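You operate a simulated robot arm through the tools that you are given. There is no shell and no other tool. Be economical: measure what you need, move in short steps, check, and stop when the job is done.

You run a simulated robot arm. Do the job below in one go: nothing can be reset, and whatever is moved stays where it is left.

## Task
Fetch the blue paper roll and set it in the inside of the steel tray. Take the bag of large spoons from the top of the bagging bench and put it on the top of the sorting bench. Take the bag of small forks and leave it on top of the blue-handled tray. Put one of the yellow wax blocks from the pa carton on the top of the upper carton by the dolly. Close the grey drawer. Do these in any order.

Only the result counts: the job must be done as asked and must still hold three seconds after the hand-in. Knocking over, shifting, dropping, spilling or breaking anything else fails it.

## Robot
A 7-joint arm with a vacuum gripper on a trunk, on a base that drives. Base frame: it is fixed to the floor where the robot stands at the start and does not move with it; the origin is under the middle of the robot, x ahead of it, y to its left, z up. Readings come in mm, rad, newtons and seconds.
With the tool pointing down near the work surface it reaches from about 100 to 620 mm from the robot's upright axis, wherever it stands. Its first joint turns from -1.204 to 3.002 rad. Places, roughly: bag of large spoons [1000, 1000, 750]; bag of small forks [1000, 1500, 750]; blue paper roll (6x6x3 cm) [500, 100, 800]; blue-handled tray [-500, 3750, 750]; grey drawer [3400, 1200, 600]; inside of the steel tray (23x15 cm) [-3980, -1880, 720]; top of the sorting bench [3700, 1900, 800]; top of the upper carton by the dolly [-5400, 2100, 600]; yellow wax block (8x5x4 cm) [-8800, -200, 1000]. Payload 1.06 kg.
Tool frame: the origin (TCP) lies in the middle of the cups' lips, and z points out of the cups. The gripper has 1 cup of 24 mm across, covering 24 by 24 mm (tool x, y); the bellows give 8 mm. With the vacuum on, a cup seals on a smooth face that it is pressed against (1 to 4 N); it does not hold porous or soft things. The pull reaches 23 N.
Orientation is that of the tool frame in the base frame, as [roll, pitch, yaw] about the fixed x, y, z axes, in that order (R = Rz(yaw) Ry(pitch) Rx(roll)). With the cups facing straight down, the tool's x points along the base's -x, its y along +y and its z along -z.

## Interface
- The arm moves only by the tool send_rows. Its argument "commands" is a list of rows, each a list of 3 entries, a list of its own where there are three numbers: the shift along the base's x, y, z in m, then the turn, a rotation vector about the base's x, y, z in rad, then the vacuum: 1 switches it on, 0 off. In form: [[[dx, dy, dz], [rx, ry, rz], vacuum], ...]. A call has 1 to 8 rows; each row shifts and turns the commanded pose from where the row before left it. Each row takes 0.2 s and may step no farther than 50 mm and 0.15 rad from the row before; otherwise, or with a gripper value out of range, the whole call is refused. Where a pose cannot be reached the arm comes as near as it can. A force on the tool above 40 N (or 10 N above the force at the start of the call, whichever is more), or a blocked arm, ends the call early, and 0.2 s more pass. The pull builds up within a second once a cup has sealed. Time passes only in rows, and 0.2 s behind the last, so rows that do not move give it time. The reply holds the time, the measured pose of the TCP, the force on the tool along the base axes and the pull of the vacuum, in the units named above and with some noise, with the torque about the TCP (base axes, N m) and any sound that the robot's microphone picked up, and new pictures: "views" is both (left out), scene, wrist or none.
- Cameras (640 x 400 px; columns grow to the right, rows downward): "scene" is now at [187.1, 19, 1184.2]; the picture's right is [0.22, -0.98, 0.00], its down [-0.33, -0.07, -0.94] and it looks along [0.92, 0.20, -0.34] (base axes); focal length 250 px, centre (320, 200). "wrist" rides on the gripper at [78, 19, -96] in the tool frame; the picture's right is [-0.24, 0.97, 0.00], its down [-0.71, -0.17, -0.69] and it looks along [-0.67, -0.16, 0.73] (tool axes); focal length 243 px, centre (320, 200). There is no depth. A picture from a camera that has moved, and an enlarged one, comes with that camera's place and axes in the base frame and with its lens.
- slide_trunk(by): slides the trunk up (or, below 0, down) by that many mm; the arm and the scene camera ride with it, the base frame stays. It gives what a move gives, with no picture.
- base_move(legs): drives the robot by 1 to 6 legs, each [ahead, left, turn to the left] in mm, mm and rad, along the robot's own axes; the way and the turn of a leg run together, so that a leg with both is an arc; at most 1500 mm and 3.142 rad a leg. The arm and the cameras ride along, it lands a little off, and it stops where it bumps. It gives what a move gives, and a new picture of the scene camera.
- pan_tilt(pan, tilt): turns the head with the scene camera to pan (to the left, within 1.396 rad either way) and tilt (down, from -0.506 to 1.204), counted from straight ahead of the robot. It gives what a move gives, and a new picture of the scene camera.
- inspect(camera, box): a new picture of the part [left, top, right, bottom] of that camera's present view, enlarged. The clock stands still meanwhile.
- job_done(): hands the job in; it is judged then, once.

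Go step by step. Nothing tells you exact positions but the pictures and the camera data: compare them with the known pose of the tool, close in by small moves and look again before you grip or let go. The budget is 165 turns and 260 pictures, counting those below and the enlarged ones. Unless the task says otherwise, let go and move clear before handing in, and close with one line.

The tools are called after "Call:" as name(argument=value, ...) on one line, values as JSON. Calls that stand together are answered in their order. send_rows: Moves the arm, as the interface text tells. Its arguments: {"type":"object","properties":{"commands":{"type":"array","items":{"type":"array"}},"views":{"type":"string","enum":["both","scene","wrist","none"]}},"required":["commands"]} The other tools are called the same way: slide_trunk (by) slides the trunk up or down; base_move (legs) drives the base; pan_tilt (pan, tilt) turns the head that bears the scene camera; inspect (camera, box) takes an enlarged picture of a part of a camera's view; job_done () hands the job in.

At the start:

```text
t: 0.0
position: [333.4, -3.9, 1090.6]
tcp_rot: [-3.142, -0.001, -3.141]
force: [0.1, -0.8, 0.8]
ft_torque: [0.01, 0.02, 0.01]
pull: 0.0
trunk travel left (down, up): [-325.0, 167.0]
robot x, y, heading: [-1.6, -2.3, -0.004]
head pan, tilt: [0.22, 0.346]
```

scene: 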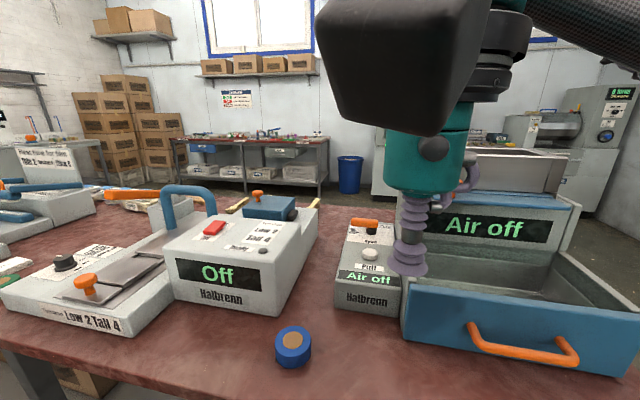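
wrist: 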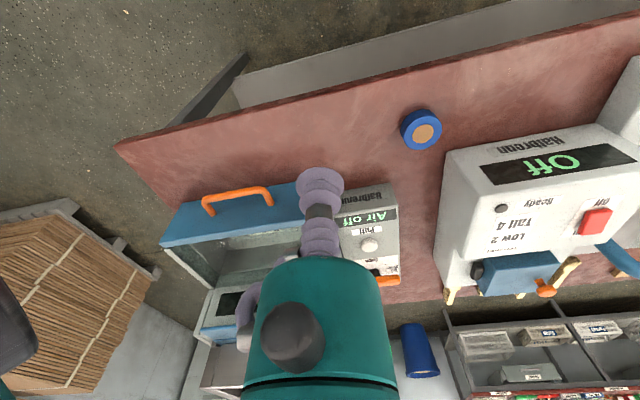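

The blue roll stands on the near edge of the bench, with its top at about [475, 128, 815] by triangulation. I'll take a closer look at it and its surroundings.

Call:
inspect(camera="scene", box=[230, 300, 350, 380])

Call:
pan_tilt(pan=1.1, tilt=0.35)

Call:
pan_tilt(pan=-0.9, tilt=0.35)

```text
5.00 times, centred on (290, 340) of scene
camera zoom: at [187.1, 19.0, 1184.2], right [0.22, -0.98, 0.0], down [-0.33, -0.07, -0.94], along [0.92, 0.2, -0.34], focal length 1249 px, centre (470, -500)
```

zoom: 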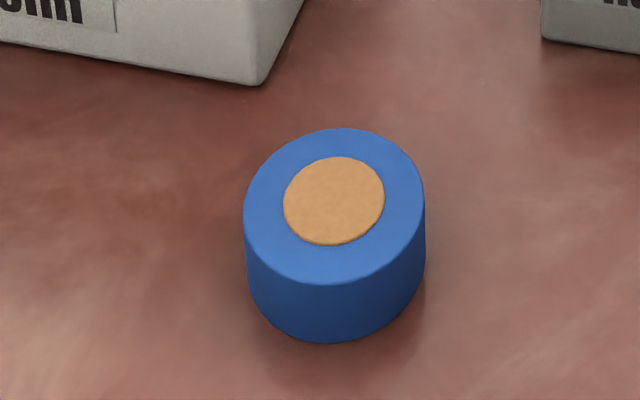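

```text
t: 1.2
position: [331.8, -4.6, 1089.8]
tcp_rot: [-3.141, -0.001, 3.142]
force: [-0.2, 0.4, -0.5]
ft_torque: [-0.04, 0.04, 0.01]
pull: 0.0
trunk travel left (down, up): [-325.0, 167.0]
robot x, y, heading: [1.2, 2.5, 0.0]
head pan, tilt: [1.1, 0.351]
camera scene: at [138.5, 81.6, 1183.7], right [0.89, -0.45, 0.0], down [-0.16, -0.31, -0.94], along [0.43, 0.84, -0.34], focal length 250 px, centre (320, 200)
```

scene: 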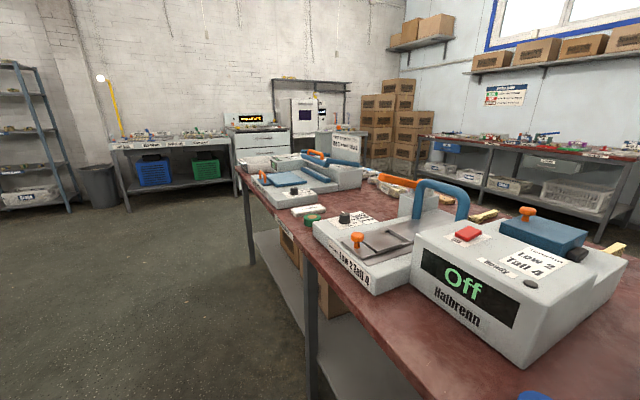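

```text
t: 3.1
position: [332.1, -4.6, 1090.3]
tcp_rot: [-3.141, 0.0, 3.141]
force: [0.0, 0.3, 0.0]
ft_torque: [0.02, -0.03, 0.0]
pull: 0.0
trunk travel left (down, up): [-325.0, 167.0]
robot x, y, heading: [0.2, 1.0, 0.002]
head pan, tilt: [-0.901, 0.351]
camera scene: at [154.0, -74.2, 1183.7], right [-0.78, -0.62, 0.0], down [-0.21, 0.27, -0.94], along [0.58, -0.74, -0.34], focal length 250 px, centre (320, 200)
```

scene: 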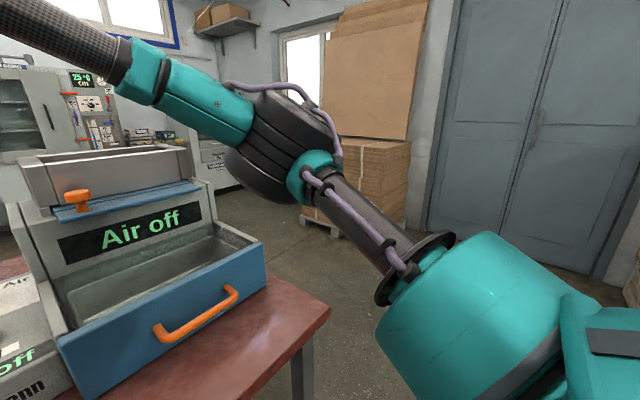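

The roll lies flat with a disc in its core, about 33 mm across. I'll move over it at height and look.

Call:
send_rows(commands=[[[0.018, 0.0166, -0.03], [0, 0, 0], 0], [[0.018, 0.0166, -0.03], [0, 0, 0], 0], [[0.018, 0.0166, -0.03], [0, 0, 0], 0], [[0.018, 0.0166, -0.03], [0, 0, 0], 0], [[0.018, 0.0166, -0.03], [0, 0, 0], 0], [[0.018, 0.0166, -0.03], [0, 0, 0], 0], [[0.018, 0.0166, -0.03], [0, 0, 0], 0], [[0.018, 0.0166, -0.03], [0, 0, 0], 0]], views="wrist")

Call:
pan_tilt(pan=0.22, tilt=0.6)

```text
t: 4.9
position: [476.8, 129.1, 849.3]
tcp_rot: [3.141, 0.001, 3.141]
force: [0.0, -0.3, 0.3]
ft_torque: [-0.03, 0.02, -0.01]
pull: 0.0
trunk travel left (down, up): [-325.0, 167.0]
robot x, y, heading: [1.2, 0.2, -0.001]
head pan, tilt: [-0.901, 0.351]
camera wrist: at [398.0, 148.2, 944.8], right [0.23, 0.97, 0.0], down [0.71, -0.17, 0.69], along [0.67, -0.16, -0.73], focal length 243 px, centre (320, 200)
```

wrist: 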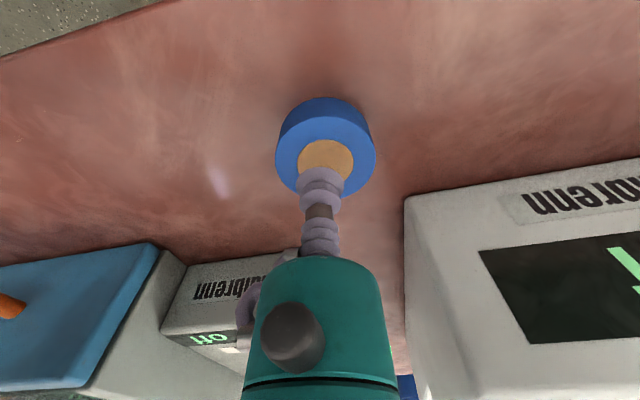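

```text
t: 6.3
position: [476.2, 129.1, 850.2]
tcp_rot: [-3.141, -0.001, 3.141]
force: [0.2, -1.4, -0.1]
ft_torque: [0.04, -0.03, -0.01]
pull: 0.1
trunk travel left (down, up): [-325.0, 167.0]
robot x, y, heading: [0.4, 0.3, -0.0]
head pan, tilt: [0.22, 0.6]
camera scene: at [182.4, 17.9, 1160.9], right [0.22, -0.98, 0.0], down [-0.55, -0.12, -0.83], along [0.81, 0.18, -0.56], focal length 250 px, centre (320, 200)
```

scene: 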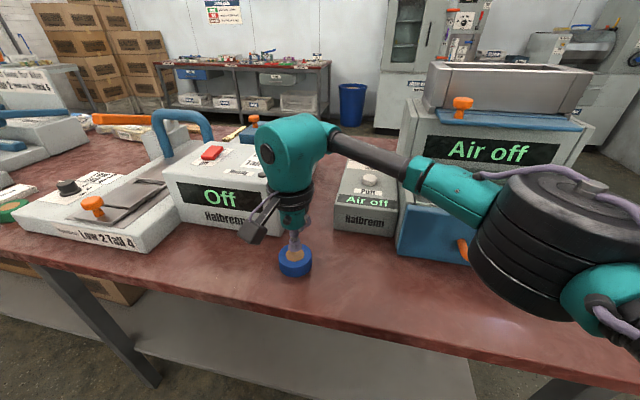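

The TCP is nearly over the roll; a shift of about +8 mm in x and +2 mm in y centres it. I'll descend with the vacuum on.

Call:
send_rows(commands=[[[0.008, 0.002, -0.015], [0, 0, 0], 0], [[0, 0, -0.008], [0, 0, 0], 1], [[0, 0, -0.006], [0, 0, 0], 1], [[0, 0, -0.004], [0, 0, 0], 1]], views="wrist")

```text
t: 7.3
position: [485.6, 129.9, 818.4]
tcp_rot: [3.137, 0.002, 3.14]
force: [2.8, -0.3, 22.0]
ft_torque: [-0.01, 0.02, -0.01]
pull: 23.0
trunk travel left (down, up): [-325.0, 167.0]
robot x, y, heading: [1.0, 4.2, 0.001]
head pan, tilt: [0.22, 0.6]
camera wrist: at [406.0, 149.2, 913.9], right [0.24, 0.97, 0.0], down [0.71, -0.17, 0.69], along [0.67, -0.16, -0.73], focal length 243 px, centre (320, 200)
```

wrist: 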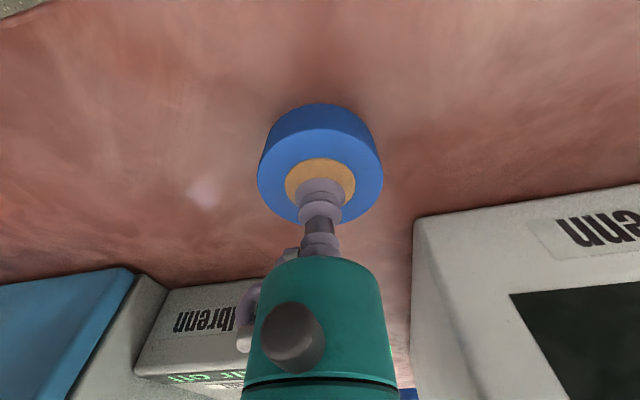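

The cup has sealed with full pull. I'll lift and hold the roll close in.

Call:
send_rows(commands=[[[0, 0, 0.01], [0, 0, 0], 1], [[0, 0, 0.03], [0, 0, 0], 1], [[0, 0, 0.04], [0, 0, 0], 1], [[-0.02, -0.02, 0.04], [0, 0, 0], 1], [[-0.03, -0.02, 0.03], [0, 0, 0], 1], [[-0.03, -0.02, 0.03], [0, 0, 0], 1], [[-0.04, -0.02, 0.03], [0, 0, 0], 1], [[-0.04, -0.02, 0.03], [0, 0, 0], 1]], views="wrist")

Call:
pan_tilt(pan=1.39, tilt=0.3)

```text
refused: row 7 steps farther than a row can; nothing moved
```

```text
t: 8.7
position: [483.7, 129.9, 818.3]
tcp_rot: [3.14, 0.002, -3.141]
force: [4.4, 1.1, 22.9]
ft_torque: [0.0, 0.08, -0.03]
pull: 23.3
trunk travel left (down, up): [-325.0, 167.0]
robot x, y, heading: [1.6, -3.9, 0.002]
head pan, tilt: [1.389, 0.3]
camera scene: at [112.1, 90.3, 1188.5], right [0.98, -0.18, 0.0], down [-0.05, -0.29, -0.96], along [0.17, 0.94, -0.3], focal length 250 px, centre (320, 200)
```

scene: 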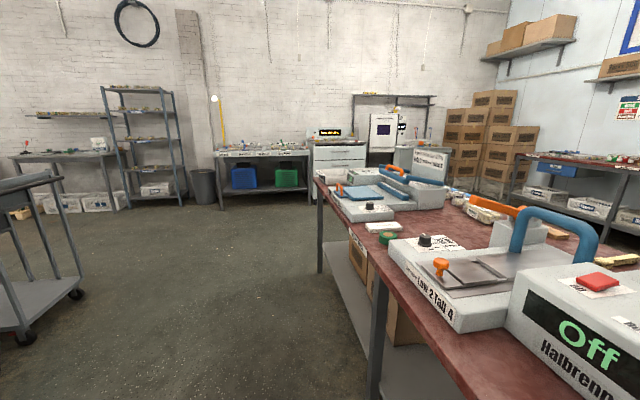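

Call:
send_rows(commands=[[[0, 0, 0.01], [0, 0, 0], 1], [[0, 0, 0.03], [0, 0, 0], 1], [[0, 0, 0.04], [0, 0, 0], 1], [[-0.02, -0.02, 0.04], [0, 0, 0], 1], [[-0.03, -0.02, 0.03], [0, 0, 0], 1], [[-0.03, -0.02, 0.03], [0, 0, 0], 1], [[-0.03, -0.02, 0.03], [0, 0, 0], 1], [[-0.03, -0.02, 0.03], [0, 0, 0], 1]], views="wrist")

Call:
base_move(legs=[[-300, 0, 0], [0, 0, 2.4]])

```text
t: 10.4
position: [344.3, 30.5, 1058.0]
tcp_rot: [-3.141, 0.002, 3.139]
force: [0.5, -0.5, -0.3]
ft_torque: [0.0, -0.01, 0.0]
pull: 22.8
trunk travel left (down, up): [-325.0, 167.0]
robot x, y, heading: [-3.3, -2.9, -0.0]
head pan, tilt: [1.389, 0.3]
camera wrist: at [266.1, 49.6, 1154.2], right [0.24, 0.97, 0.0], down [0.71, -0.17, 0.69], along [0.67, -0.16, -0.73], focal length 243 px, centre (320, 200)
```

wrist: 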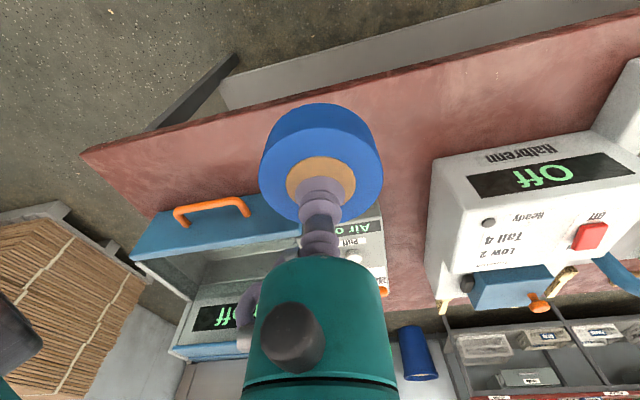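

```text
t: 18.2
position: [-573.5, 212.7, 1058.4]
tcp_rot: [3.141, 0.0, -0.749]
force: [-0.2, 0.5, 0.2]
ft_torque: [-0.02, -0.01, -0.03]
pull: 22.8
trunk travel left (down, up): [-325.0, 167.0]
robot x, y, heading: [-298.1, 4.5, 2.397]
head pan, tilt: [1.389, 0.3]
camera scene: at [-444.7, 8.5, 1188.4], right [-0.6, 0.8, 0.0], down [0.24, 0.18, -0.96], along [-0.77, -0.57, -0.3], focal length 250 px, centre (320, 200)
```

scene: 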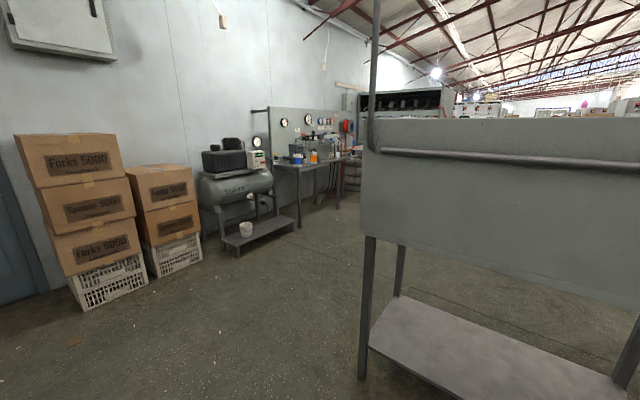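

The roll is held. A grey bench or rack stands ahead, with an aisle along the wall that has the compressor and the gauge bench, where the steel tray should be. I'll drive down that aisle at y of about -1050, facing -x.

Call:
base_move(legs=[[0, 0, 0.745], [0, 1050, 0], [1200, 0, 0]])

Call:
pan_tilt(pan=0.3, tilt=0.3)

```text
t: 35.3
position: [-1855.7, -1071.4, 1058.8]
tcp_rot: [-3.142, 0.0, -0.008]
force: [-0.1, -0.1, 0.0]
ft_torque: [0.01, 0.02, 0.0]
pull: 23.2
trunk travel left (down, up): [-325.0, 167.0]
robot x, y, heading: [-1509.6, -1040.0, 3.135]
head pan, tilt: [1.389, 0.3]
camera scene: at [-1622.6, -1134.8, 1188.4], right [-0.98, 0.19, 0.0], down [0.06, 0.29, -0.96], along [-0.18, -0.94, -0.3], focal length 250 px, centre (320, 200)
```

scene: 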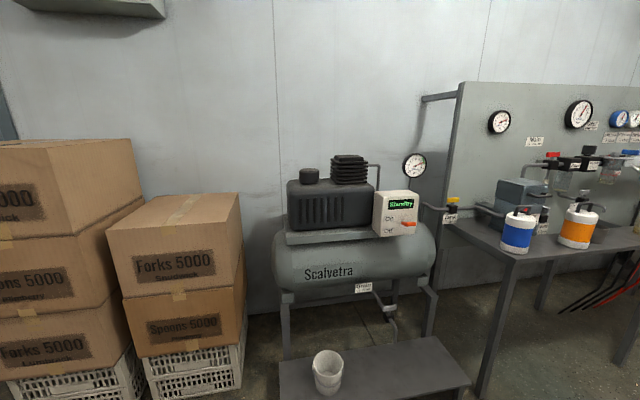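

```text
t: 36.7
position: [-1854.5, -1070.8, 1056.9]
tcp_rot: [-3.14, 0.0, -0.007]
force: [0.2, -0.3, 0.1]
ft_torque: [0.01, -0.01, 0.02]
pull: 23.4
trunk travel left (down, up): [-325.0, 167.0]
robot x, y, heading: [-1509.0, -1042.4, 3.138]
head pan, tilt: [0.3, 0.3]
camera scene: at [-1694.4, -1070.2, 1188.4], right [-0.29, 0.96, 0.0], down [0.28, 0.09, -0.96], along [-0.91, -0.28, -0.3], focal length 250 px, centre (320, 200)
```

scene: 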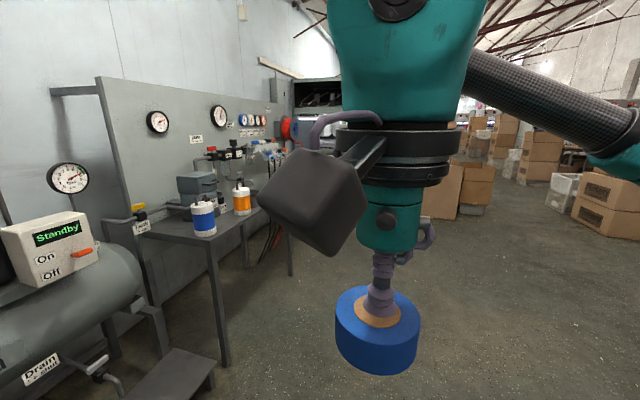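

The gauge bench's front edge is at y of about -1800. I'll continue along the aisle.

Call:
base_move(legs=[[1400, 0, 0]])

Call:
pan_tilt(pan=0.9, tilt=0.35)

```text
t: 43.7
position: [-3270.6, -1066.3, 1058.5]
tcp_rot: [3.141, 0.0, -0.003]
force: [-1.1, 0.1, -1.2]
ft_torque: [0.04, -0.02, 0.03]
pull: 23.1
trunk travel left (down, up): [-325.0, 167.0]
robot x, y, heading: [-2924.1, -1031.0, 3.137]
head pan, tilt: [0.3, 0.3]
camera scene: at [-3109.6, -1064.2, 1188.3], right [-0.29, 0.96, 0.0], down [0.28, 0.09, -0.96], along [-0.91, -0.28, -0.3], focal length 250 px, centre (320, 200)
```

scene: 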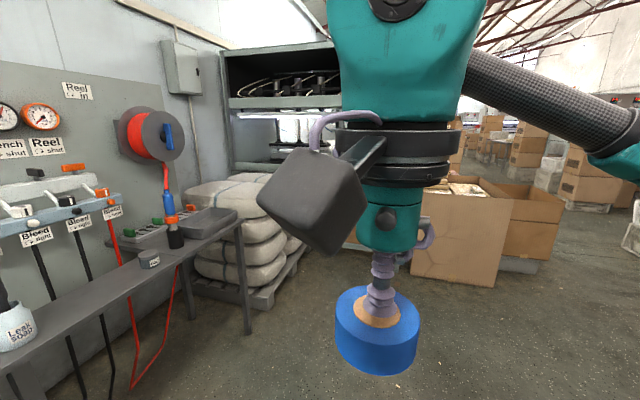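

```text
t: 44.7
position: [-3268.8, -1065.6, 1059.2]
tcp_rot: [-3.141, 0.001, -0.005]
force: [-0.1, 0.4, -0.2]
ft_torque: [0.0, 0.01, -0.01]
pull: 23.2
trunk travel left (down, up): [-325.0, 167.0]
robot x, y, heading: [-2931.1, -1036.8, 3.133]
head pan, tilt: [0.901, 0.351]
camera scene: at [-3078.3, -1109.7, 1183.7], right [-0.78, 0.62, 0.0], down [0.21, 0.27, -0.94], along [-0.59, -0.73, -0.34], focal length 250 px, centre (320, 200)
```

scene: 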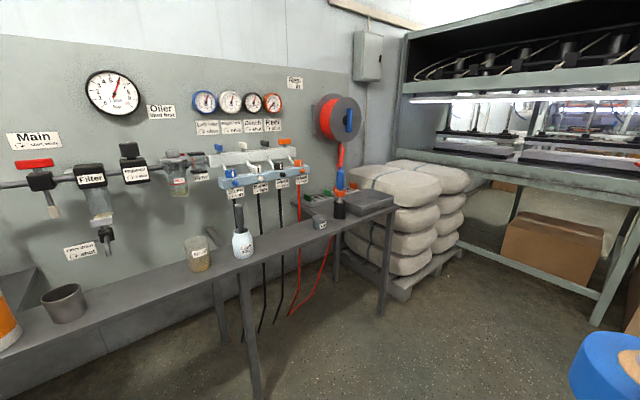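

The steel tray sits on the far end of the gauge bench, near [-4000, -1900]. I'll drive in front of it and face it.

Call:
base_move(legs=[[1040, 0, 0], [0, 0, 1.575], [280, 0, 0]])

Call:
pan_tilt(pan=0.3, tilt=0.7)

Call:
send_rows(commands=[[[0, 0, 0], [0, 0, 0], 1]], views="wrist")

```text
t: 55.5
position: [-3940.1, -1653.0, 1059.0]
tcp_rot: [-3.14, 0.0, 1.566]
force: [0.0, -0.8, 0.1]
ft_torque: [0.02, 0.01, 0.03]
pull: 23.3
trunk travel left (down, up): [-325.0, 167.0]
robot x, y, heading: [-3966.1, -1308.1, -1.582]
head pan, tilt: [0.901, 0.351]
camera scene: at [-3897.2, -1462.4, 1183.6], right [-0.63, -0.78, 0.0], down [-0.27, 0.22, -0.94], along [0.73, -0.59, -0.34], focal length 250 px, centre (320, 200)
```

scene: 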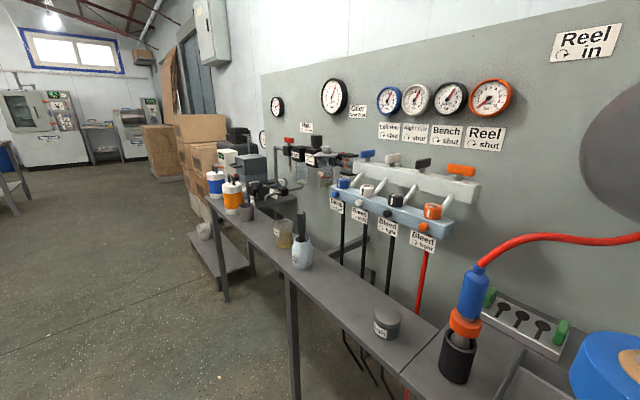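

```text
t: 56.5
position: [-3940.2, -1651.6, 1058.2]
tcp_rot: [3.141, -0.001, 1.565]
force: [0.9, 0.9, 0.2]
ft_torque: [-0.02, 0.01, -0.01]
pull: 23.1
trunk travel left (down, up): [-325.0, 167.0]
robot x, y, heading: [-3968.5, -1306.8, -1.577]
head pan, tilt: [0.3, 0.7]
camera scene: at [-3945.1, -1485.0, 1152.3], right [-0.96, -0.29, 0.0], down [-0.19, 0.62, -0.77], along [0.22, -0.73, -0.64], focal length 250 px, centre (320, 200)
```

scene: 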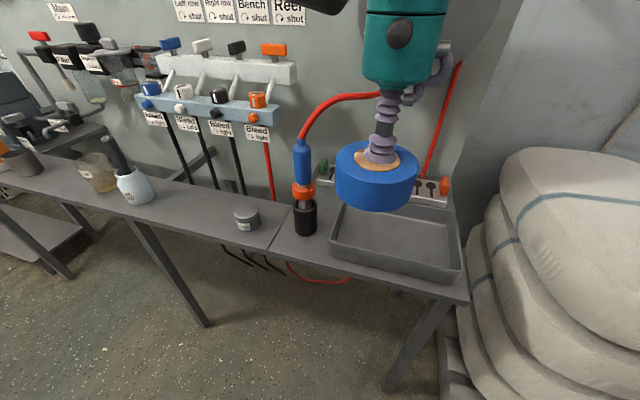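

```text
t: 56.9
position: [-3939.3, -1652.0, 1058.3]
tcp_rot: [-3.141, 0.001, 1.567]
force: [0.6, -0.2, 0.3]
ft_torque: [0.0, 0.01, -0.03]
pull: 22.9
trunk travel left (down, up): [-325.0, 167.0]
robot x, y, heading: [-3970.4, -1304.2, -1.572]
head pan, tilt: [0.3, 0.7]
camera wrist: at [-3921.2, -1573.4, 1153.8], right [0.97, -0.24, 0.0], down [-0.18, -0.71, 0.69], along [-0.16, -0.67, -0.73], focal length 243 px, centre (320, 200)
```

wrist: 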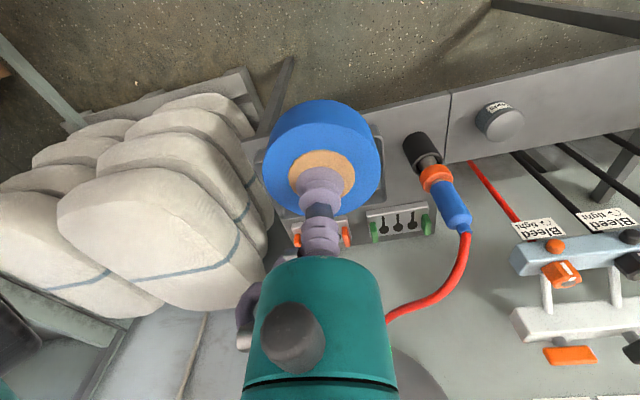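

The tray's inside centre works out at about [-3995, -1882], with its floor near z 720. I'll move above it.

Call:
send_rows(commands=[[[-0.007, -0.028, -0.026], [0, 0, 0], 1], [[-0.007, -0.028, -0.026], [0, 0, 0], 1], [[-0.007, -0.028, -0.026], [0, 0, 0], 1], [[-0.007, -0.028, -0.026], [0, 0, 0], 1], [[-0.007, -0.028, -0.026], [0, 0, 0], 1], [[-0.007, -0.028, -0.026], [0, 0, 0], 1], [[-0.007, -0.028, -0.026], [0, 0, 0], 1], [[-0.007, -0.034, -0.026], [0, 0, 0], 1]])

```text
t: 58.7
position: [-3995.2, -1882.5, 850.8]
tcp_rot: [3.141, 0.001, 1.567]
force: [-0.5, 0.6, -0.2]
ft_torque: [0.01, 0.0, 0.01]
pull: 22.6
trunk travel left (down, up): [-325.0, 167.0]
robot x, y, heading: [-3972.4, -1303.6, -1.577]
head pan, tilt: [0.3, 0.7]
camera scene: at [-3945.0, -1485.2, 1152.2], right [-0.96, -0.29, 0.0], down [-0.19, 0.62, -0.76], along [0.22, -0.73, -0.64], focal length 250 px, centre (320, 200)
camera wrist: at [-3976.2, -1804.1, 945.8], right [0.97, -0.24, 0.0], down [-0.17, -0.71, 0.69], along [-0.16, -0.67, -0.73], focal length 243 px, centre (320, 200)
```

scene: 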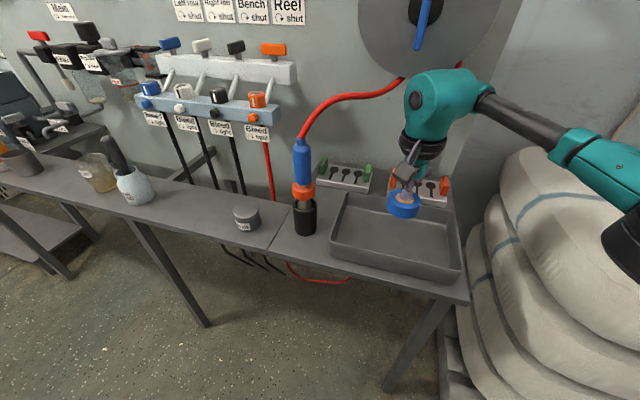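
wrist: 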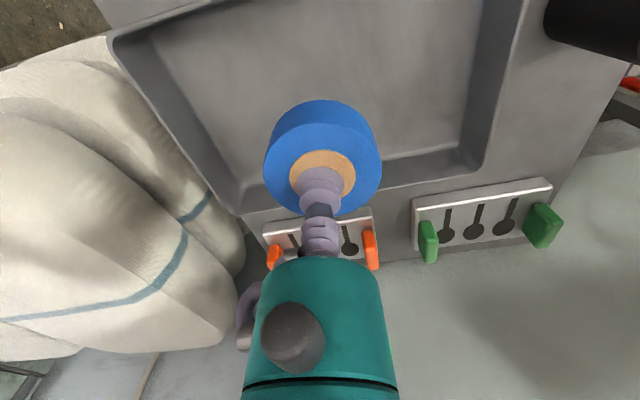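

The tray's centre is closer to [-3980, -1882], so I'll shift 15 mm and descend in small steps until contact.

Call:
send_rows(commands=[[[0.015, 0.002, -0.02], [0, 0, 0], 1], [[0, 0, -0.02], [0, 0, 0], 1], [[0, 0, -0.015], [0, 0, 0], 1], [[0, 0, -0.01], [0, 0, 0], 1]])

```text
t: 59.7
position: [-3980.3, -1880.1, 786.2]
tcp_rot: [-3.141, 0.002, 1.564]
force: [-0.1, -0.2, -0.6]
ft_torque: [-0.03, 0.02, 0.03]
pull: 22.8
trunk travel left (down, up): [-325.0, 167.0]
robot x, y, heading: [-3969.2, -1304.3, -1.574]
head pan, tilt: [0.3, 0.7]
camera scene: at [-3945.1, -1485.1, 1152.3], right [-0.96, -0.29, 0.0], down [-0.19, 0.62, -0.76], along [0.22, -0.73, -0.64], focal length 250 px, centre (320, 200)
camera wrist: at [-3962.0, -1801.6, 880.8], right [0.97, -0.24, 0.0], down [-0.18, -0.71, 0.69], along [-0.16, -0.67, -0.73], focal length 243 px, centre (320, 200)
```

scene: 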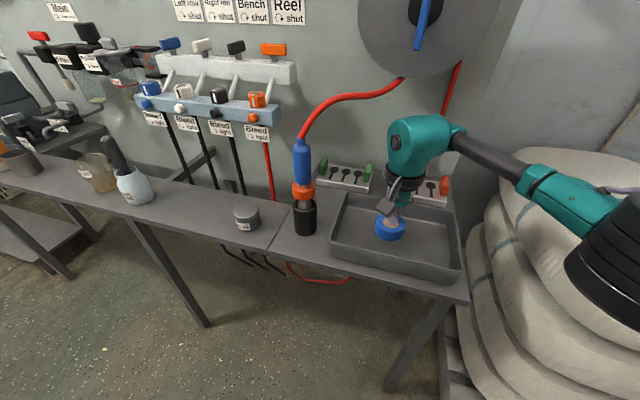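
wrist: 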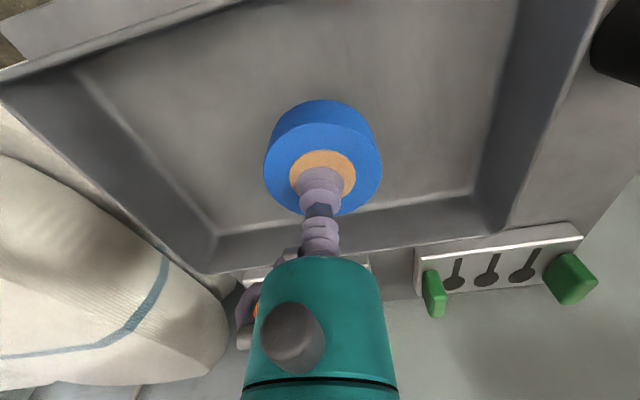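

Well centred. I'll lower gently onto the floor of the tray.

Call:
send_rows(commands=[[[0, 0, -0.008], [0, 0, 0], 1], [[0, 0, -0.006], [0, 0, 0], 1], [[0, 0, -0.005], [0, 0, 0], 1], [[0, 0, -0.005], [0, 0, 0], 1]], views="none")

```text
t: 60.7
position: [-3981.7, -1880.9, 761.6]
tcp_rot: [3.141, 0.001, 1.567]
force: [0.7, 0.8, -0.1]
ft_torque: [0.0, -0.01, 0.0]
pull: 23.2
trunk travel left (down, up): [-325.0, 167.0]
robot x, y, heading: [-3968.0, -1305.6, -1.58]
head pan, tilt: [0.3, 0.7]
```

Call:
send_rows(commands=[[[0, 0, -0.004], [0, 0, 0], 1], [[0, 0, -0.004], [0, 0, 0], 1]], views="none")

```text
t: 61.3
position: [-3981.8, -1878.7, 752.9]
tcp_rot: [3.141, -0.001, 1.565]
force: [-0.3, 0.2, -0.6]
ft_torque: [-0.03, -0.03, -0.01]
pull: 23.0
trunk travel left (down, up): [-325.0, 167.0]
robot x, y, heading: [-3967.5, -1306.7, -1.578]
head pan, tilt: [0.3, 0.7]
```

Call:
send_rows(commands=[[[0, 0, -0.003], [0, 0, 0], 1], [[0, 0, -0.003], [0, 0, 0], 1]], views="wrist")

```text
t: 61.9
position: [-3981.2, -1880.2, 749.8]
tcp_rot: [3.14, 0.005, 1.567]
force: [-1.7, -1.4, 18.8]
ft_torque: [0.06, -0.02, -0.01]
pull: 23.3
trunk travel left (down, up): [-325.0, 167.0]
robot x, y, heading: [-3972.5, -1305.4, -1.572]
head pan, tilt: [0.3, 0.7]
camera wrist: at [-3962.6, -1801.2, 844.3], right [0.97, -0.24, 0.0], down [-0.18, -0.7, 0.69], along [-0.16, -0.67, -0.73], focal length 243 px, centre (320, 200)
```

wrist: 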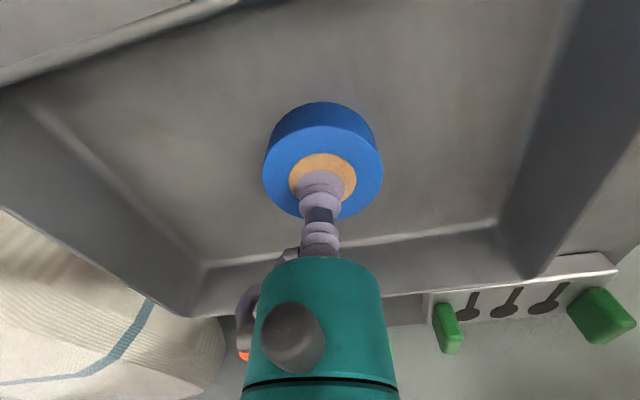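

It's on the floor of the tray, at 19 N of contact. I'll back off a touch, release, wait and lift.

Call:
send_rows(commands=[[[0, 0, 0.002], [0, 0, 0], 1], [[0, 0, 0], [0, 0, 0], 0], [[0, 0, 0], [0, 0, 0], 0], [[0, 0, 0], [0, 0, 0], 0], [[0, 0, 0.005], [0, 0, 0], 0], [[0, 0, 0.02], [0, 0, 0], 0], [[0, 0, 0.04], [0, 0, 0], 0], [[0, 0, 0.045], [0, 0, 0], 0]])

```text
t: 63.7
position: [-3980.8, -1878.8, 859.5]
tcp_rot: [3.141, -0.002, 1.566]
force: [-0.1, 0.1, 0.1]
ft_torque: [-0.03, 0.0, 0.01]
pull: 0.0
trunk travel left (down, up): [-325.0, 167.0]
robot x, y, heading: [-3973.8, -1304.9, -1.575]
head pan, tilt: [0.3, 0.7]
camera scene: at [-3945.1, -1484.9, 1152.3], right [-0.96, -0.29, 0.0], down [-0.19, 0.62, -0.77], along [0.22, -0.73, -0.64], focal length 250 px, centre (320, 200)
camera wrist: at [-3961.8, -1801.2, 954.8], right [0.97, -0.24, 0.0], down [-0.18, -0.71, 0.69], along [-0.16, -0.67, -0.73], focal length 243 px, centre (320, 200)
```

scene: 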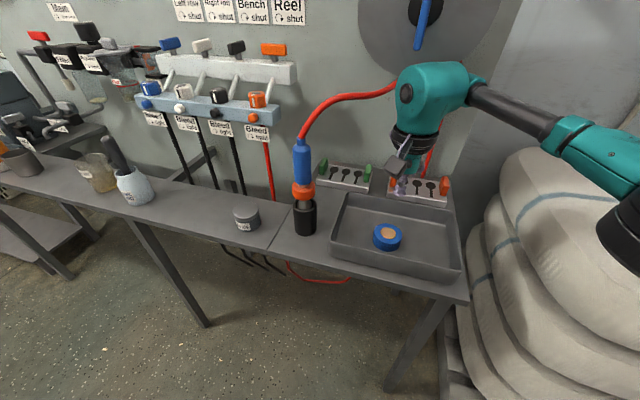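
wrist: 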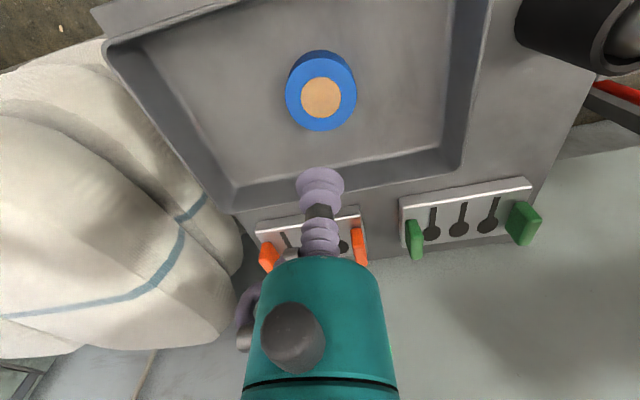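

The roll sits in the tray. I'll retract the arm, back away and look towards the pa carton around [-8800, -200].

Call:
send_rows(commands=[[[0, 0.028, 0.028], [0, 0, 0], 0], [[0, 0.028, 0.028], [0, 0, 0], 0], [[0, 0.028, 0.028], [0, 0, 0], 0], [[0, 0.028, 0.028], [0, 0, 0], 0], [[0, 0.028, 0.028], [0, 0, 0], 0], [[0, 0.028, 0.028], [0, 0, 0], 0], [[0, 0.03, 0.028], [0, 0, 0], 0], [[0, 0.03, 0.028], [0, 0, 0], 0]], views="none")

Call:
base_move(legs=[[-350, 0, 0], [0, 0, -1.571]])

Call:
pan_tilt(pan=-0.6, tilt=0.25)

Call:
pan_tilt(pan=0.5, tilt=0.25)

```text
t: 65.5
position: [-3980.9, -1650.8, 1084.1]
tcp_rot: [-3.141, 0.001, 1.563]
force: [0.3, -0.8, -0.7]
ft_torque: [0.0, 0.0, -0.02]
pull: 0.0
trunk travel left (down, up): [-325.0, 167.0]
robot x, y, heading: [-3969.7, -1301.6, -1.577]
head pan, tilt: [0.3, 0.7]
```

```text
t: 71.6
position: [-4312.5, -945.2, 1083.9]
tcp_rot: [3.141, 0.003, -0.014]
force: [-0.7, 0.0, -0.4]
ft_torque: [-0.03, 0.02, 0.0]
pull: 0.0
trunk travel left (down, up): [-325.0, 167.0]
robot x, y, heading: [-3967.5, -957.4, 3.127]
head pan, tilt: [0.3, 0.7]
camera scene: at [-4145.0, -983.7, 1152.3], right [-0.28, 0.96, 0.0], down [0.62, 0.18, -0.76], along [-0.73, -0.22, -0.64], focal length 250 px, centre (320, 200)
```

scene: 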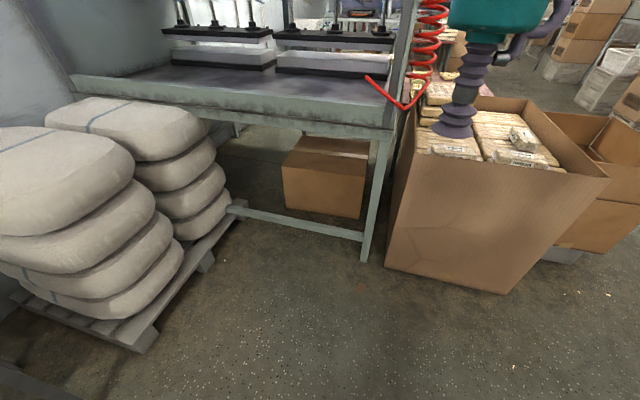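

```text
t: 72.8
position: [-4312.6, -944.9, 1082.3]
tcp_rot: [3.14, 0.002, -0.014]
force: [0.1, -0.4, -0.5]
ft_torque: [0.01, 0.0, 0.01]
pull: 0.1
trunk travel left (down, up): [-325.0, 167.0]
robot x, y, heading: [-3962.2, -960.7, 3.128]
head pan, tilt: [-0.6, 0.25]
camera scene: at [-4139.8, -905.9, 1193.1], right [0.58, 0.82, 0.0], down [0.2, -0.14, -0.97], along [-0.79, 0.56, -0.25], focal length 250 px, centre (320, 200)
```

scene: 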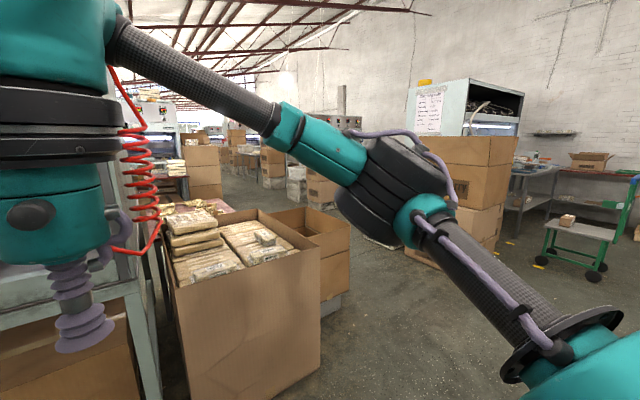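

```text
t: 74.1
position: [-4313.4, -945.3, 1083.8]
tcp_rot: [3.141, 0.001, -0.014]
force: [0.0, -0.3, -0.5]
ft_torque: [0.0, 0.02, 0.0]
pull: 0.0
trunk travel left (down, up): [-325.0, 167.0]
robot x, y, heading: [-3965.9, -959.4, 3.127]
head pan, tilt: [0.499, 0.25]
camera scene: at [-4146.1, -1003.2, 1193.1], right [-0.47, 0.89, 0.0], down [0.22, 0.11, -0.97], along [-0.86, -0.45, -0.25], focal length 250 px, centre (320, 200)
```

scene: 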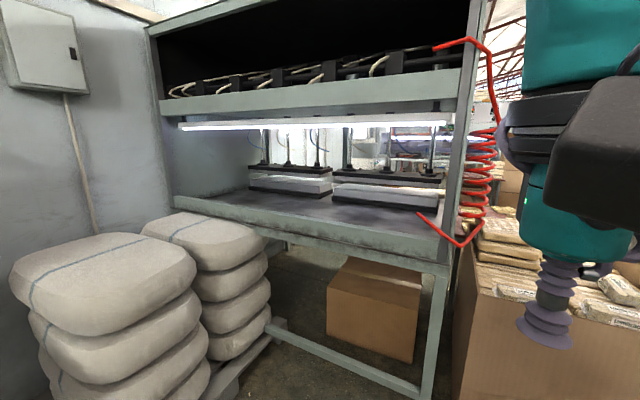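

The pa carton lies beyond the open carton of bags, and the gap seems to be around y = 750. I'll check the floor to my right before driving.

Call:
pan_tilt(pan=-1.39, tilt=0.35)

```text
t: 76.0
position: [-4313.0, -945.3, 1083.2]
tcp_rot: [-3.141, 0.002, -0.014]
force: [0.7, -0.7, 0.4]
ft_torque: [0.0, -0.03, 0.03]
pull: 0.1
trunk travel left (down, up): [-325.0, 167.0]
robot x, y, heading: [-3962.4, -963.3, 3.131]
head pan, tilt: [-1.389, 0.351]
camera scene: at [-4079.0, -867.9, 1183.7], right [0.99, 0.17, 0.0], down [0.06, -0.34, -0.94], along [-0.16, 0.93, -0.34], focal length 250 px, centre (320, 200)
```

scene: 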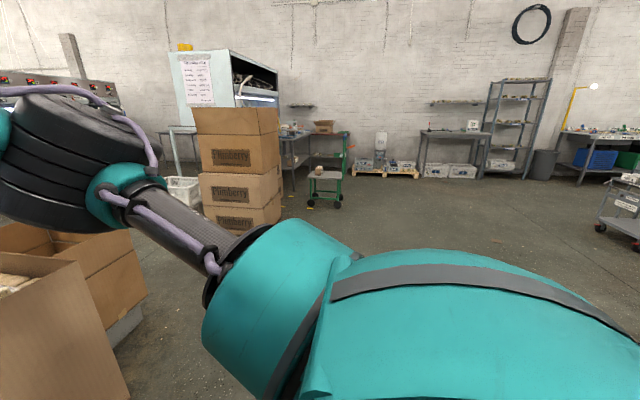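

The floor on that side is clear, so I'll go sideways to y of about 700, then ahead.

Call:
base_move(legs=[[0, -1500, 0], [0, -170, 0], [600, 0, 0.014]])

Call:
pan_tilt(pan=-0.4, tilt=0.3)

Call:
pan_tilt(pan=0.3, tilt=0.3)

```text
t: 93.9
position: [-4877.9, 728.4, 1083.3]
tcp_rot: [-3.141, -0.001, -0.012]
force: [0.9, -0.7, 0.5]
ft_torque: [0.03, 0.02, -0.01]
pull: 0.1
trunk travel left (down, up): [-325.0, 167.0]
robot x, y, heading: [-4535.0, 714.9, 3.128]
head pan, tilt: [-1.389, 0.351]
camera scene: at [-4644.4, 805.9, 1183.6], right [0.99, 0.17, 0.0], down [0.06, -0.34, -0.94], along [-0.16, 0.93, -0.34], focal length 250 px, centre (320, 200)
```

scene: 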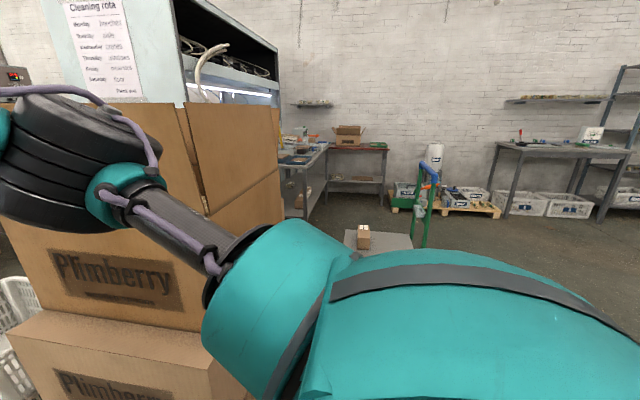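

```text
t: 95.2
position: [-4877.6, 729.0, 1083.0]
tcp_rot: [3.141, 0.001, -0.014]
force: [0.0, 0.2, -0.2]
ft_torque: [0.03, -0.01, -0.02]
pull: 0.0
trunk travel left (down, up): [-325.0, 167.0]
robot x, y, heading: [-4531.0, 713.8, 3.128]
head pan, tilt: [-0.4, 0.3]
camera scene: at [-4714.1, 751.6, 1188.4], right [0.4, 0.92, 0.0], down [0.27, -0.12, -0.96], along [-0.87, 0.38, -0.3], focal length 250 px, centre (320, 200)
```

scene: 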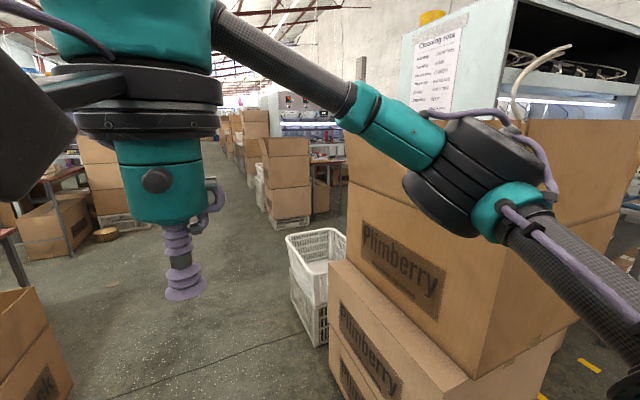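

```text
t: 96.3
position: [-4877.4, 729.0, 1083.6]
tcp_rot: [3.141, 0.001, -0.013]
force: [-0.6, -0.1, 0.4]
ft_torque: [-0.05, -0.03, 0.03]
pull: 0.0
trunk travel left (down, up): [-325.0, 167.0]
robot x, y, heading: [-4531.1, 714.9, 3.128]
head pan, tilt: [0.3, 0.3]
camera scene: at [-4718.2, 687.7, 1188.4], right [-0.28, 0.96, 0.0], down [0.28, 0.08, -0.96], along [-0.92, -0.27, -0.3], focal length 250 px, centre (320, 200)
```

scene: 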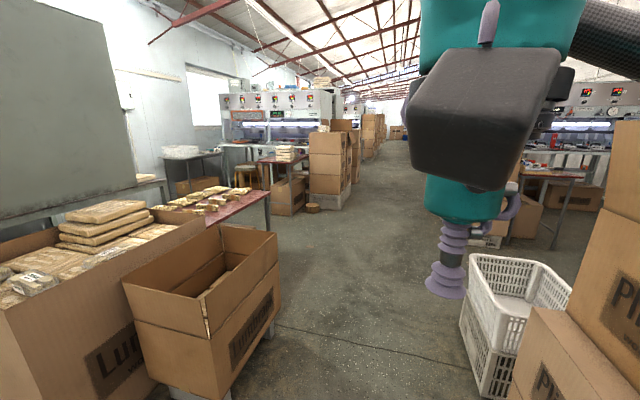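

There's a clear lane at y of about 640 between the open cartons and the baskets. The stack near [-8400, -100] may be the pa carton, so I'll drive down the lane.

Call:
base_move(legs=[[100, 60, 0.014], [1500, 0, 0], [1200, 0, 0]])

Call:
pan_tilt(pan=0.6, tilt=0.3)

```text
t: 110.1
position: [-7664.5, 660.9, 1083.9]
tcp_rot: [3.14, 0.002, -0.001]
force: [-0.2, -0.1, -0.7]
ft_torque: [0.01, 0.01, 0.01]
pull: 0.2
trunk travel left (down, up): [-325.0, 167.0]
robot x, y, heading: [-7321.5, 651.4, 3.139]
head pan, tilt: [0.3, 0.3]
camera scene: at [-7504.0, 622.2, 1188.3], right [-0.3, 0.96, 0.0], down [0.28, 0.09, -0.96], along [-0.91, -0.28, -0.3], focal length 250 px, centre (320, 200)
```

scene: 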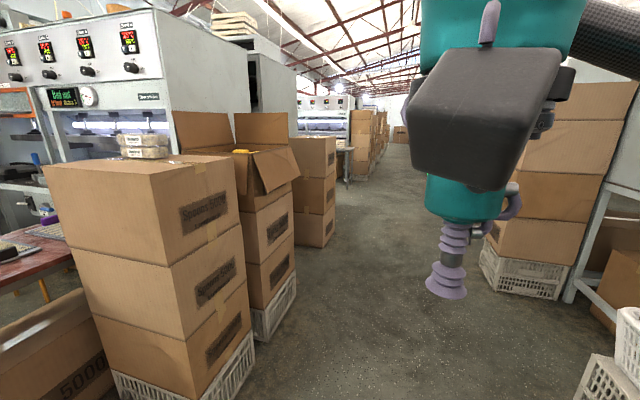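

```text
t: 110.9
position: [-7664.1, 662.0, 1083.4]
tcp_rot: [-3.141, 0.002, -0.001]
force: [-0.2, 0.3, -0.5]
ft_torque: [-0.01, -0.01, -0.01]
pull: 0.1
trunk travel left (down, up): [-325.0, 167.0]
robot x, y, heading: [-7317.5, 651.0, 3.141]
head pan, tilt: [0.6, 0.3]
camera scene: at [-7491.8, 597.1, 1188.4], right [-0.56, 0.83, 0.0], down [0.24, 0.17, -0.96], along [-0.79, -0.54, -0.3], focal length 250 px, centre (320, 200)
```

scene: 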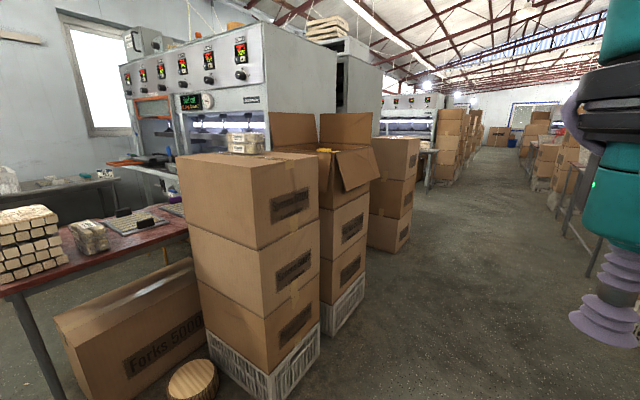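

The open carton with something yellow in it is on the left, next to the stack with "Spoons" boxes. I'll drive alongside it in the lane and turn to face it.

Call:
base_move(legs=[[1490, 0, 0], [0, 0, 1.571]])

Call:
pan_tilt(pan=0.0, tilt=0.45)

Call:
send_rows(commands=[[[0, 0, 0], [0, 0, 0], 0]], views="wrist")

```text
t: 122.1
position: [-8810.6, 312.1, 1084.1]
tcp_rot: [-3.141, 0.001, 1.56]
force: [-0.4, 0.7, 0.3]
ft_torque: [0.0, -0.01, 0.05]
pull: 0.0
trunk travel left (down, up): [-325.0, 167.0]
robot x, y, heading: [-8793.7, 658.7, -1.58]
head pan, tilt: [0.6, 0.3]
camera scene: at [-8746.2, 482.5, 1188.4], right [-0.83, -0.56, 0.0], down [-0.16, 0.25, -0.96], along [0.53, -0.79, -0.3], focal length 250 px, centre (320, 200)
```

scene: 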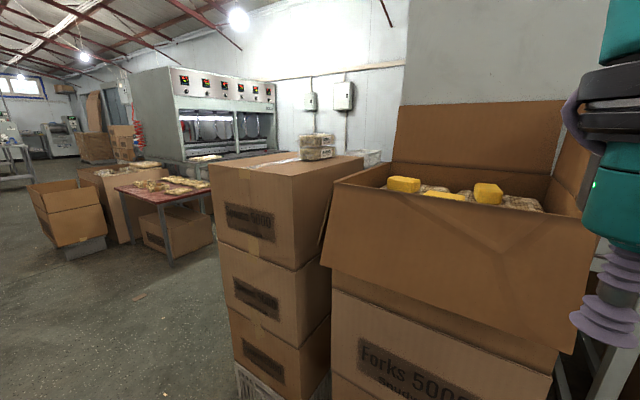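

```text
t: 123.1
position: [-8810.2, 311.4, 1083.3]
tcp_rot: [3.141, 0.001, 1.559]
force: [0.1, 0.1, 0.8]
ft_torque: [0.03, 0.0, 0.03]
pull: 0.2
trunk travel left (down, up): [-325.0, 167.0]
robot x, y, heading: [-8797.1, 656.0, -1.583]
head pan, tilt: [0.0, 0.45]
camera scene: at [-8799.0, 468.2, 1174.5], right [-1.0, 0.01, 0.0], down [0.0, 0.43, -0.9], along [-0.01, -0.9, -0.43], focal length 250 px, centre (320, 200)
```

scene: 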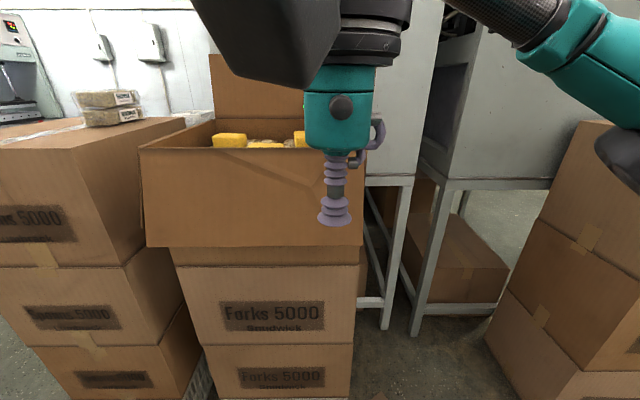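

```text
t: 123.5
position: [-8810.5, 311.5, 1082.6]
tcp_rot: [3.14, 0.002, 1.559]
force: [-0.2, 0.1, 0.1]
ft_torque: [0.0, 0.0, 0.0]
pull: 0.1
trunk travel left (down, up): [-325.0, 167.0]
robot x, y, heading: [-8798.1, 658.5, -1.578]
head pan, tilt: [0.0, 0.45]
camera wrist: at [-8791.6, 390.5, 1178.8], right [0.97, -0.25, 0.0], down [-0.18, -0.71, 0.69], along [-0.17, -0.66, -0.73], focal length 243 px, centre (320, 200)
```

wrist: 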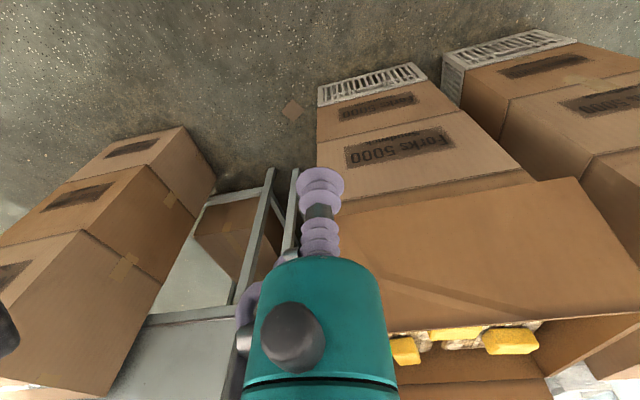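

Yellow blocks lie on bags in the open carton; two of them are near [-8557, -222, 1022] and [-8755, -220, 1022]. I'll raise the trunk to see in and move closer.

Call:
slide_trunk(by=165)

Call:
base_move(legs=[[0, 130, 0.009], [230, 0, 0]])

Call:
pan_tilt(pan=0.1, tilt=0.6)

Call:
send_rows(commands=[[[0, 0, 0], [0, 0, 0], 0]], views="wrist")

```text
t: 125.4
position: [-8811.4, 311.9, 1248.3]
tcp_rot: [-3.141, 0.001, 1.56]
force: [-0.6, -0.8, -0.4]
ft_torque: [0.0, 0.02, 0.03]
pull: 0.1
trunk travel left (down, up): [-490.0, 2.0]
robot x, y, heading: [-8795.5, 658.7, -1.583]
head pan, tilt: [0.0, 0.45]
```

```text
t: 128.5
position: [-8678.8, 81.7, 1248.1]
tcp_rot: [-3.141, 0.0, 1.57]
force: [-1.0, -0.2, -0.5]
ft_torque: [0.02, 0.0, -0.03]
pull: 0.1
trunk travel left (down, up): [-490.0, 2.0]
robot x, y, heading: [-8665.2, 425.2, -1.572]
head pan, tilt: [0.0, 0.45]
camera scene: at [-8667.3, 330.1, 1354.2], right [-1.0, 0.0, 0.0], down [0.0, 0.44, -0.9], along [0.0, -0.9, -0.44], focal length 250 px, centre (320, 200)
```

scene: 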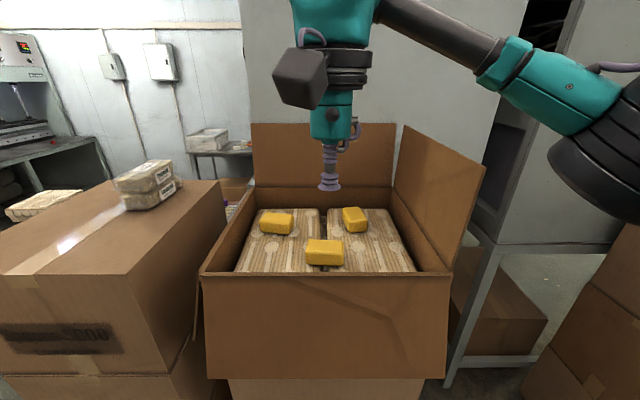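

```text
t: 129.2
position: [-8677.3, 82.0, 1249.4]
tcp_rot: [-3.141, 0.003, 1.57]
force: [-0.2, 0.2, 0.2]
ft_torque: [0.0, -0.02, 0.01]
pull: 0.1
trunk travel left (down, up): [-490.0, 2.0]
robot x, y, heading: [-8666.4, 425.0, -1.574]
head pan, tilt: [0.099, 0.6]
camera scene: at [-8658.6, 334.9, 1340.8], right [-1.0, -0.1, 0.0], down [-0.05, 0.56, -0.83], along [0.08, -0.82, -0.56], focal length 250 px, centre (320, 200)
```

scene: 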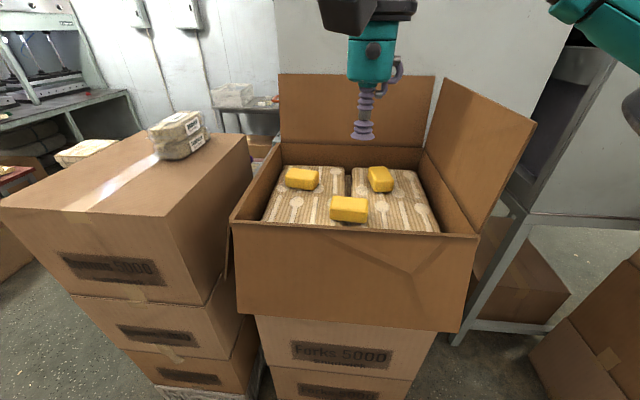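

```text
t: 129.6
position: [-8677.5, 82.5, 1247.6]
tcp_rot: [3.141, 0.003, 1.571]
force: [-0.2, 0.2, 0.2]
ft_torque: [-0.07, 0.01, 0.02]
pull: 0.0
trunk travel left (down, up): [-490.0, 2.0]
robot x, y, heading: [-8667.8, 429.5, -1.574]
head pan, tilt: [0.099, 0.6]
camera wrist: at [-8659.3, 160.4, 1343.9], right [0.97, -0.24, 0.0], down [-0.17, -0.71, 0.69], along [-0.16, -0.67, -0.73], focal length 243 px, centre (320, 200)
```

wrist: 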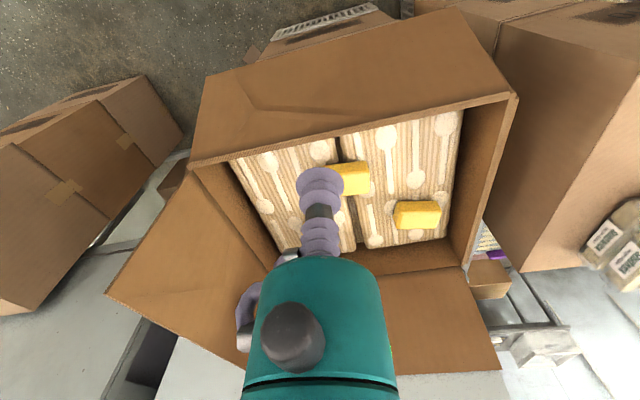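

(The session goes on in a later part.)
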